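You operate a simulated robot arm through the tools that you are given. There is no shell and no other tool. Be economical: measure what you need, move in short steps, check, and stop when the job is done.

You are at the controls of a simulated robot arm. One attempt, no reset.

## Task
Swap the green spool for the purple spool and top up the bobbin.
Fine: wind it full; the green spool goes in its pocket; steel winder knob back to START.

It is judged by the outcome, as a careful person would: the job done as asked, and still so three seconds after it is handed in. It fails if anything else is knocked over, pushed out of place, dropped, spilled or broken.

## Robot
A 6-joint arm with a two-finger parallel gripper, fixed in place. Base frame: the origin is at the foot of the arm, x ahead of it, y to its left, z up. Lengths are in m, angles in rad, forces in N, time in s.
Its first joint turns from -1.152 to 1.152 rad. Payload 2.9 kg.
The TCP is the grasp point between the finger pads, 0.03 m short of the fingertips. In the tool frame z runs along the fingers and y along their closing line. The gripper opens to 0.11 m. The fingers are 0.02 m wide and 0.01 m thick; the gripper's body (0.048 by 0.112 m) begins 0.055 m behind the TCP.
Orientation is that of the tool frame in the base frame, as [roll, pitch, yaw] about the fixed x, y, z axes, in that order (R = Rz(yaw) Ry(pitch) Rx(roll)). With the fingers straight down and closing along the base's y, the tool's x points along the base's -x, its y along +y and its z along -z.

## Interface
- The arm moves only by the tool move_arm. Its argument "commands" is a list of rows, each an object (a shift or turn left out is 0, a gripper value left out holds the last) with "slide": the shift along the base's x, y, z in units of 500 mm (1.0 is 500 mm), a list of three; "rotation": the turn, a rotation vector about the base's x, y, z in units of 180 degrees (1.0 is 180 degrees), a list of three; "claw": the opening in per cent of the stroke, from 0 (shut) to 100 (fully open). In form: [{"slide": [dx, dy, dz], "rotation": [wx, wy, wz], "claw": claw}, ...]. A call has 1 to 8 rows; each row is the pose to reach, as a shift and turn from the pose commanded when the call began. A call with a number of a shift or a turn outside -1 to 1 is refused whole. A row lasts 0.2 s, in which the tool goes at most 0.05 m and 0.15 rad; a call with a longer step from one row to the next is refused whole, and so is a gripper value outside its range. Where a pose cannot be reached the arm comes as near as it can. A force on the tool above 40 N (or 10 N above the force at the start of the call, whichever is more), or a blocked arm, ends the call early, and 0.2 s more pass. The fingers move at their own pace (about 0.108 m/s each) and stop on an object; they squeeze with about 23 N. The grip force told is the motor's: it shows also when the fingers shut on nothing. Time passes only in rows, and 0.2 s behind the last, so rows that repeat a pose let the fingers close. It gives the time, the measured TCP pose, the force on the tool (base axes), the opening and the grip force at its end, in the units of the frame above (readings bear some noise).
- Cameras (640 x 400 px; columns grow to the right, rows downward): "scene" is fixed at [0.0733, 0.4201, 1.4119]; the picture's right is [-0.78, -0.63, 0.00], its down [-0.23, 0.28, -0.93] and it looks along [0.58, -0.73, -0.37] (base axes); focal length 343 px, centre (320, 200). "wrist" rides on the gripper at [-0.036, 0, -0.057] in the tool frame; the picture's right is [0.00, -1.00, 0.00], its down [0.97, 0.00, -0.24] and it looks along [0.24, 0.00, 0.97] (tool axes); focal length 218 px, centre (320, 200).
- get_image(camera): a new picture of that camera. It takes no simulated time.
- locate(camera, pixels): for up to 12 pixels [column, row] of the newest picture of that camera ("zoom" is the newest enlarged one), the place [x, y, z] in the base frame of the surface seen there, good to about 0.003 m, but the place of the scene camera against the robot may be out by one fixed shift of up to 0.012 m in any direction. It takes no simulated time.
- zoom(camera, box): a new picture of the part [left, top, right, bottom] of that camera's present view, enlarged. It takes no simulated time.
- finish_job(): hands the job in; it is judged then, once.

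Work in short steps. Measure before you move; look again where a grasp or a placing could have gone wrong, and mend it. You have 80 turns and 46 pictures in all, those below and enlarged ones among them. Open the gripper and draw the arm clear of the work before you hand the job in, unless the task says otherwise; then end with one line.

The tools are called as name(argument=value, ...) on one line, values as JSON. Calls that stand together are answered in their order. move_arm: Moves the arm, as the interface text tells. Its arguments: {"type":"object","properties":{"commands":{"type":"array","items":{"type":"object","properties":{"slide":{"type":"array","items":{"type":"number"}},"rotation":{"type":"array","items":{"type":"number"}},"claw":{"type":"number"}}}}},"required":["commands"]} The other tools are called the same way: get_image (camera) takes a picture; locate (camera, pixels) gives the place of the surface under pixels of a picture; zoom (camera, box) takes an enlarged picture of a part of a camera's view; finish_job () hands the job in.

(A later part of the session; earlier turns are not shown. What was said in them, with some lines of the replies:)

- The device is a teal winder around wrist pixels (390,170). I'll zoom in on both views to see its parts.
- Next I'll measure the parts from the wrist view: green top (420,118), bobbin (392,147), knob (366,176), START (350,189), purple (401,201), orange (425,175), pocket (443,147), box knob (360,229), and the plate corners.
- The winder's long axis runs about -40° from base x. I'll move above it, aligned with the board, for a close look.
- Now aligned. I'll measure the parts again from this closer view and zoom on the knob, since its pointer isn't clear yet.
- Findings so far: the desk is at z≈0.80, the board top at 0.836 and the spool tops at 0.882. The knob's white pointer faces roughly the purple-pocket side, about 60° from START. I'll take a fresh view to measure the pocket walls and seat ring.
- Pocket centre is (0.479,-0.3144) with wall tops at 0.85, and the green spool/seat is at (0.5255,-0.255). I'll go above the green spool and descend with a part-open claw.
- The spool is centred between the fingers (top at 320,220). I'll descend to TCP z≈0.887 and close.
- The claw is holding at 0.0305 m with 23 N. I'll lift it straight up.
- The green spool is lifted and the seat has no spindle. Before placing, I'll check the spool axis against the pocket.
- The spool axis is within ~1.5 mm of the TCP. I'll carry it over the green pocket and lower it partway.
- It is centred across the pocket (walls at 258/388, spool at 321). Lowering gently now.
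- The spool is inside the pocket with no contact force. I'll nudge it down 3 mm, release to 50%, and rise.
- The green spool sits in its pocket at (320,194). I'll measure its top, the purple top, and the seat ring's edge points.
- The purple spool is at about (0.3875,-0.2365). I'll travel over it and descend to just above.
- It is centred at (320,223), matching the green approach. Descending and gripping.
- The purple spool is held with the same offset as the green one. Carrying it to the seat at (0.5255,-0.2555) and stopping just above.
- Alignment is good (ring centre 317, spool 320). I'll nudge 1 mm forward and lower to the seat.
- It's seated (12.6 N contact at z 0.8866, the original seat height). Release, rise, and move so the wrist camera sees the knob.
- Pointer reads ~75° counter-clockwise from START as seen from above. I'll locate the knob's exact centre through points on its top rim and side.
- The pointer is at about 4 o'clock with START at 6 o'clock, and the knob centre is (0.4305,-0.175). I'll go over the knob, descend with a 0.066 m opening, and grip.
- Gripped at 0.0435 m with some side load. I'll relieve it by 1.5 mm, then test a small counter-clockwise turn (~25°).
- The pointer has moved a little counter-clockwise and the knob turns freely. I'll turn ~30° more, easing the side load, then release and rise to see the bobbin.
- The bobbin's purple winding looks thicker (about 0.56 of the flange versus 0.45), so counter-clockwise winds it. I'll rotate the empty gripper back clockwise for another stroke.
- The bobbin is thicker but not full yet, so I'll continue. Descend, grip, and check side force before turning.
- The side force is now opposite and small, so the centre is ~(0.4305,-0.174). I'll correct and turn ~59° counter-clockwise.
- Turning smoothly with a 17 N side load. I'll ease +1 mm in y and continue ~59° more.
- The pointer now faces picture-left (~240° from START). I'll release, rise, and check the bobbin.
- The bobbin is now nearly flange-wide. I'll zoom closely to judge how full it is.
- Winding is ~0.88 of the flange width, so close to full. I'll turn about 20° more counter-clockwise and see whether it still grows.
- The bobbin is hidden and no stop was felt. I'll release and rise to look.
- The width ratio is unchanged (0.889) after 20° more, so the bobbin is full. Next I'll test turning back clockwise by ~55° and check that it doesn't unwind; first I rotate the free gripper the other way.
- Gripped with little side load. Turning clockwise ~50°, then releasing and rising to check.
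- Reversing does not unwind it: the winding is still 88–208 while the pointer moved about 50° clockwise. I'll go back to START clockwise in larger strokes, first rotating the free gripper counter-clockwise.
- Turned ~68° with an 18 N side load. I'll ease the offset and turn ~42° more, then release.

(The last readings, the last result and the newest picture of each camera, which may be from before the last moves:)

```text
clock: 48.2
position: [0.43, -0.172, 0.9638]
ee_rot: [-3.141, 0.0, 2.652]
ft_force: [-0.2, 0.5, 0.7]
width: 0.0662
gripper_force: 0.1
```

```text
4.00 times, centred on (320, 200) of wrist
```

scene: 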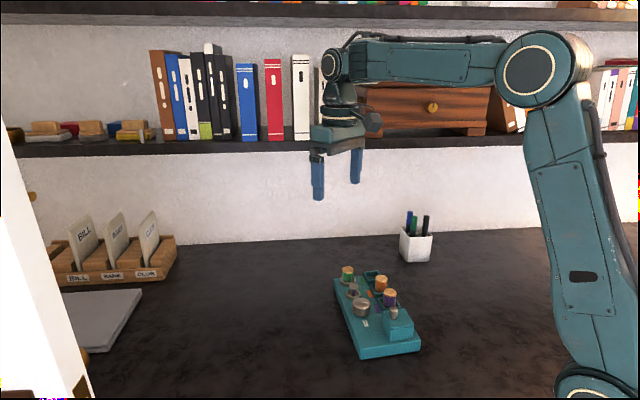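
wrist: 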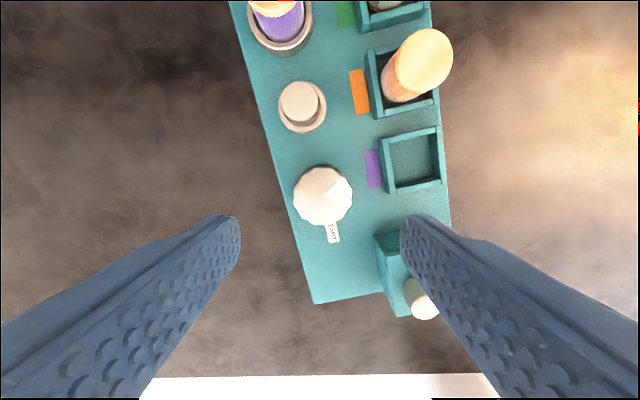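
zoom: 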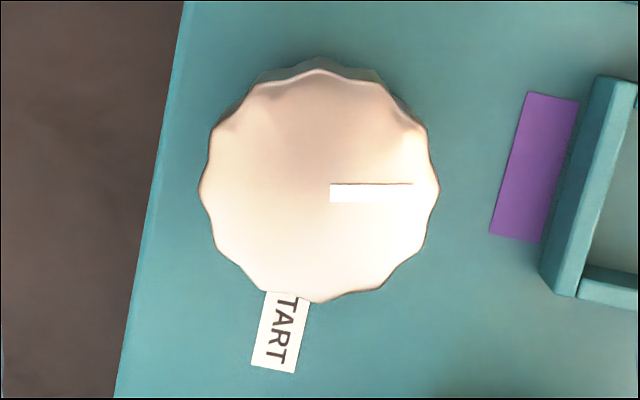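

The wrist view is clear: the pointer faces picture-right (base angle ~242°) and START is at ~139–140°, so ~102° clockwise remain. Winding gripper back for one long stroke.

move_arm(commands=[{"rotation": [0, 0, 0.047], "claw": 60}, {"rotation": [0, 0, 0.094], "claw": 60}, {"rotation": [0, 0, 0.141], "claw": 60}, {"rotation": [0, 0, 0.188], "claw": 60}, {"rotation": [0, 0, 0.235], "claw": 60}, {"rotation": [0, 0, 0.282], "claw": 60}, {"rotation": [0, 0, 0.329], "claw": 60}, {"rotation": [0, 0, 0.376], "claw": 60}])

move_arm(commands=[{"rotation": [0, 0, 0.04], "claw": 60}, {"rotation": [0, 0, 0.07], "claw": 60}, {"slide": [0, -0.002, -0.09], "rotation": [0, 0, 0.07], "claw": 60}, {"slide": [0, -0.002, -0.18], "rotation": [0, 0, 0.07], "claw": 60}, {"slide": [0, -0.002, -0.18], "rotation": [0, 0, 0.07], "claw": 20}, {"slide": [0, -0.002, -0.18], "rotation": [0, 0, 0.07], "claw": 20}, {"slide": [0, -0.002, -0.18], "rotation": [0, 0, 0.07], "claw": 20}])

move_arm(commands=[{"rotation": [0, 0, -0.047], "claw": 20}, {"rotation": [0, 0, -0.094], "claw": 20}, {"rotation": [0, 0, -0.141], "claw": 20}, {"rotation": [0, 0, -0.188], "claw": 20}, {"rotation": [0, 0, -0.235], "claw": 20}, {"rotation": [0, 0, -0.282], "claw": 20}, {"rotation": [0, 0, -0.329], "claw": 20}, {"rotation": [0, 0, -0.376], "claw": 20}])

```text
clock: 50.0
position: [0.4291, -0.1744, 0.964]
ee_rot: [-3.141, -0.001, -2.449]
ft_force: [0.1, -0.2, -0.7]
width: 0.0659
gripper_force: 0.1
```

```text
clock: 51.6
position: [0.4281, -0.175, 0.8731]
ee_rot: [3.135, -0.002, -2.233]
ft_force: [-15.5, 11.5, 4.6]
width: 0.0432
gripper_force: 23.2
```

```text
clock: 53.4
position: [0.4304, -0.1733, 0.8742]
ee_rot: [3.141, 0.0, 2.867]
ft_force: [-1.2, 10.0, 0.0]
width: 0.0429
gripper_force: 22.8
```

67.7° done with no stop felt. I'll do the remaining ~34.5° and look through the wrist camera.

move_arm(commands=[{"rotation": [0, 0, -0.047], "claw": 20}, {"rotation": [0, 0, -0.094], "claw": 20}, {"rotation": [0, 0, -0.141], "claw": 20}, {"rotation": [0, 0, -0.175], "claw": 20}, {"rotation": [0, 0, -0.192], "claw": 20}, {"rotation": [0, 0, -0.192], "claw": 20}])

move_arm(commands=[{"claw": 60}, {"claw": 60}, {"slide": [0, 0, 0.09], "claw": 60}, {"slide": [0, 0, 0.18], "claw": 60}, {"slide": [0, 0, 0.18], "claw": 60}])

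zoom(camera="wrist", box=[260, 140, 380, 260])

zoom(camera="scene", box=[340, 280, 390, 335])

```text
clock: 54.8
position: [0.4315, -0.1746, 0.8748]
ee_rot: [3.14, 0.001, 2.265]
ft_force: [7.3, 12.0, -0.3]
width: 0.0428
gripper_force: 23.3
```

```text
clock: 56.0
position: [0.4291, -0.1752, 0.9647]
ee_rot: [-3.141, 0.0, 2.266]
ft_force: [-0.9, -0.1, -0.3]
width: 0.0659
gripper_force: 0.1
```

```text
3.33 times, centred on (320, 200) of wrist
```

zoom: 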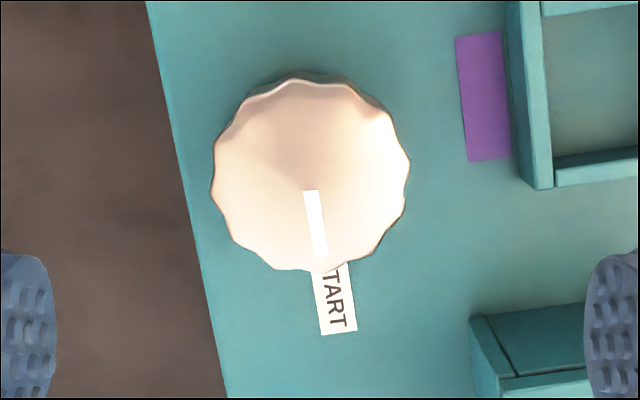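

```text
7.27 times, centred on (365, 308) of scene
```

zoom: 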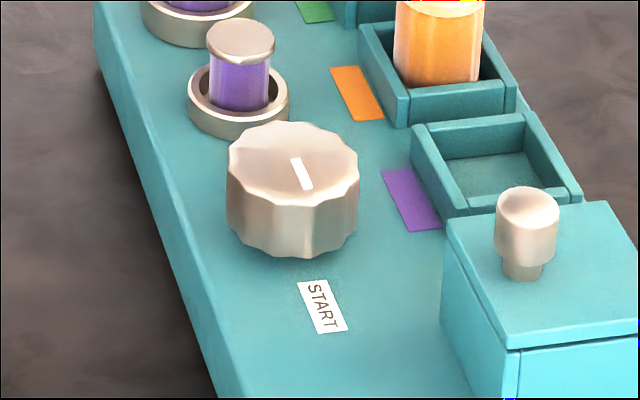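

The pointer angle (10.5°) matches the board axis (10.9°) and points at START. The bobbin is still full. I'll draw the arm up clear and do a final check.

move_arm(commands=[{"slide": [0, 0, 0.09], "claw": 60}, {"slide": [0, 0, 0.18], "claw": 100}, {"slide": [0, 0.05, 0.26], "claw": 100}, {"slide": [0, 0.1, 0.34], "claw": 100}, {"slide": [0, 0.15, 0.42], "claw": 100}, {"slide": [0, 0.17, 0.45], "claw": 100}, {"slide": [0, 0.17, 0.45], "claw": 100}])

zoom(camera="scene", box=[310, 250, 450, 370])

```text
clock: 57.6
position: [0.4304, -0.0895, 1.191]
ee_rot: [3.141, 0.0, 2.265]
ft_force: [0.1, 0.7, 0.2]
width: 0.1099
gripper_force: 0.0
```

```text
3.33 times, centred on (380, 310) of scene
```

zoom: 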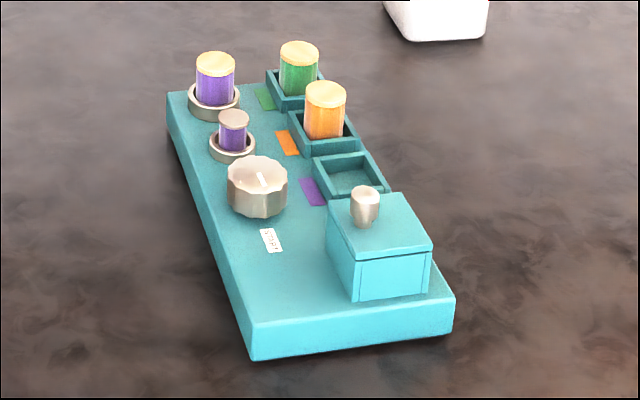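

Final view: the purple spool is on the seat, the green spool is in its green pocket, the bobbin is full, and the knob is at START. The board sits within about 2 mm of where it began, so I'm handing the job in.

finish_job()

```text
The job is handed in.
```

The purple spool is on the winder seat, the green spool is in its pocket, the bobbin is wound full, and the steel knob points at START; the winder base shifted by about 2 mm while I turned the knob.
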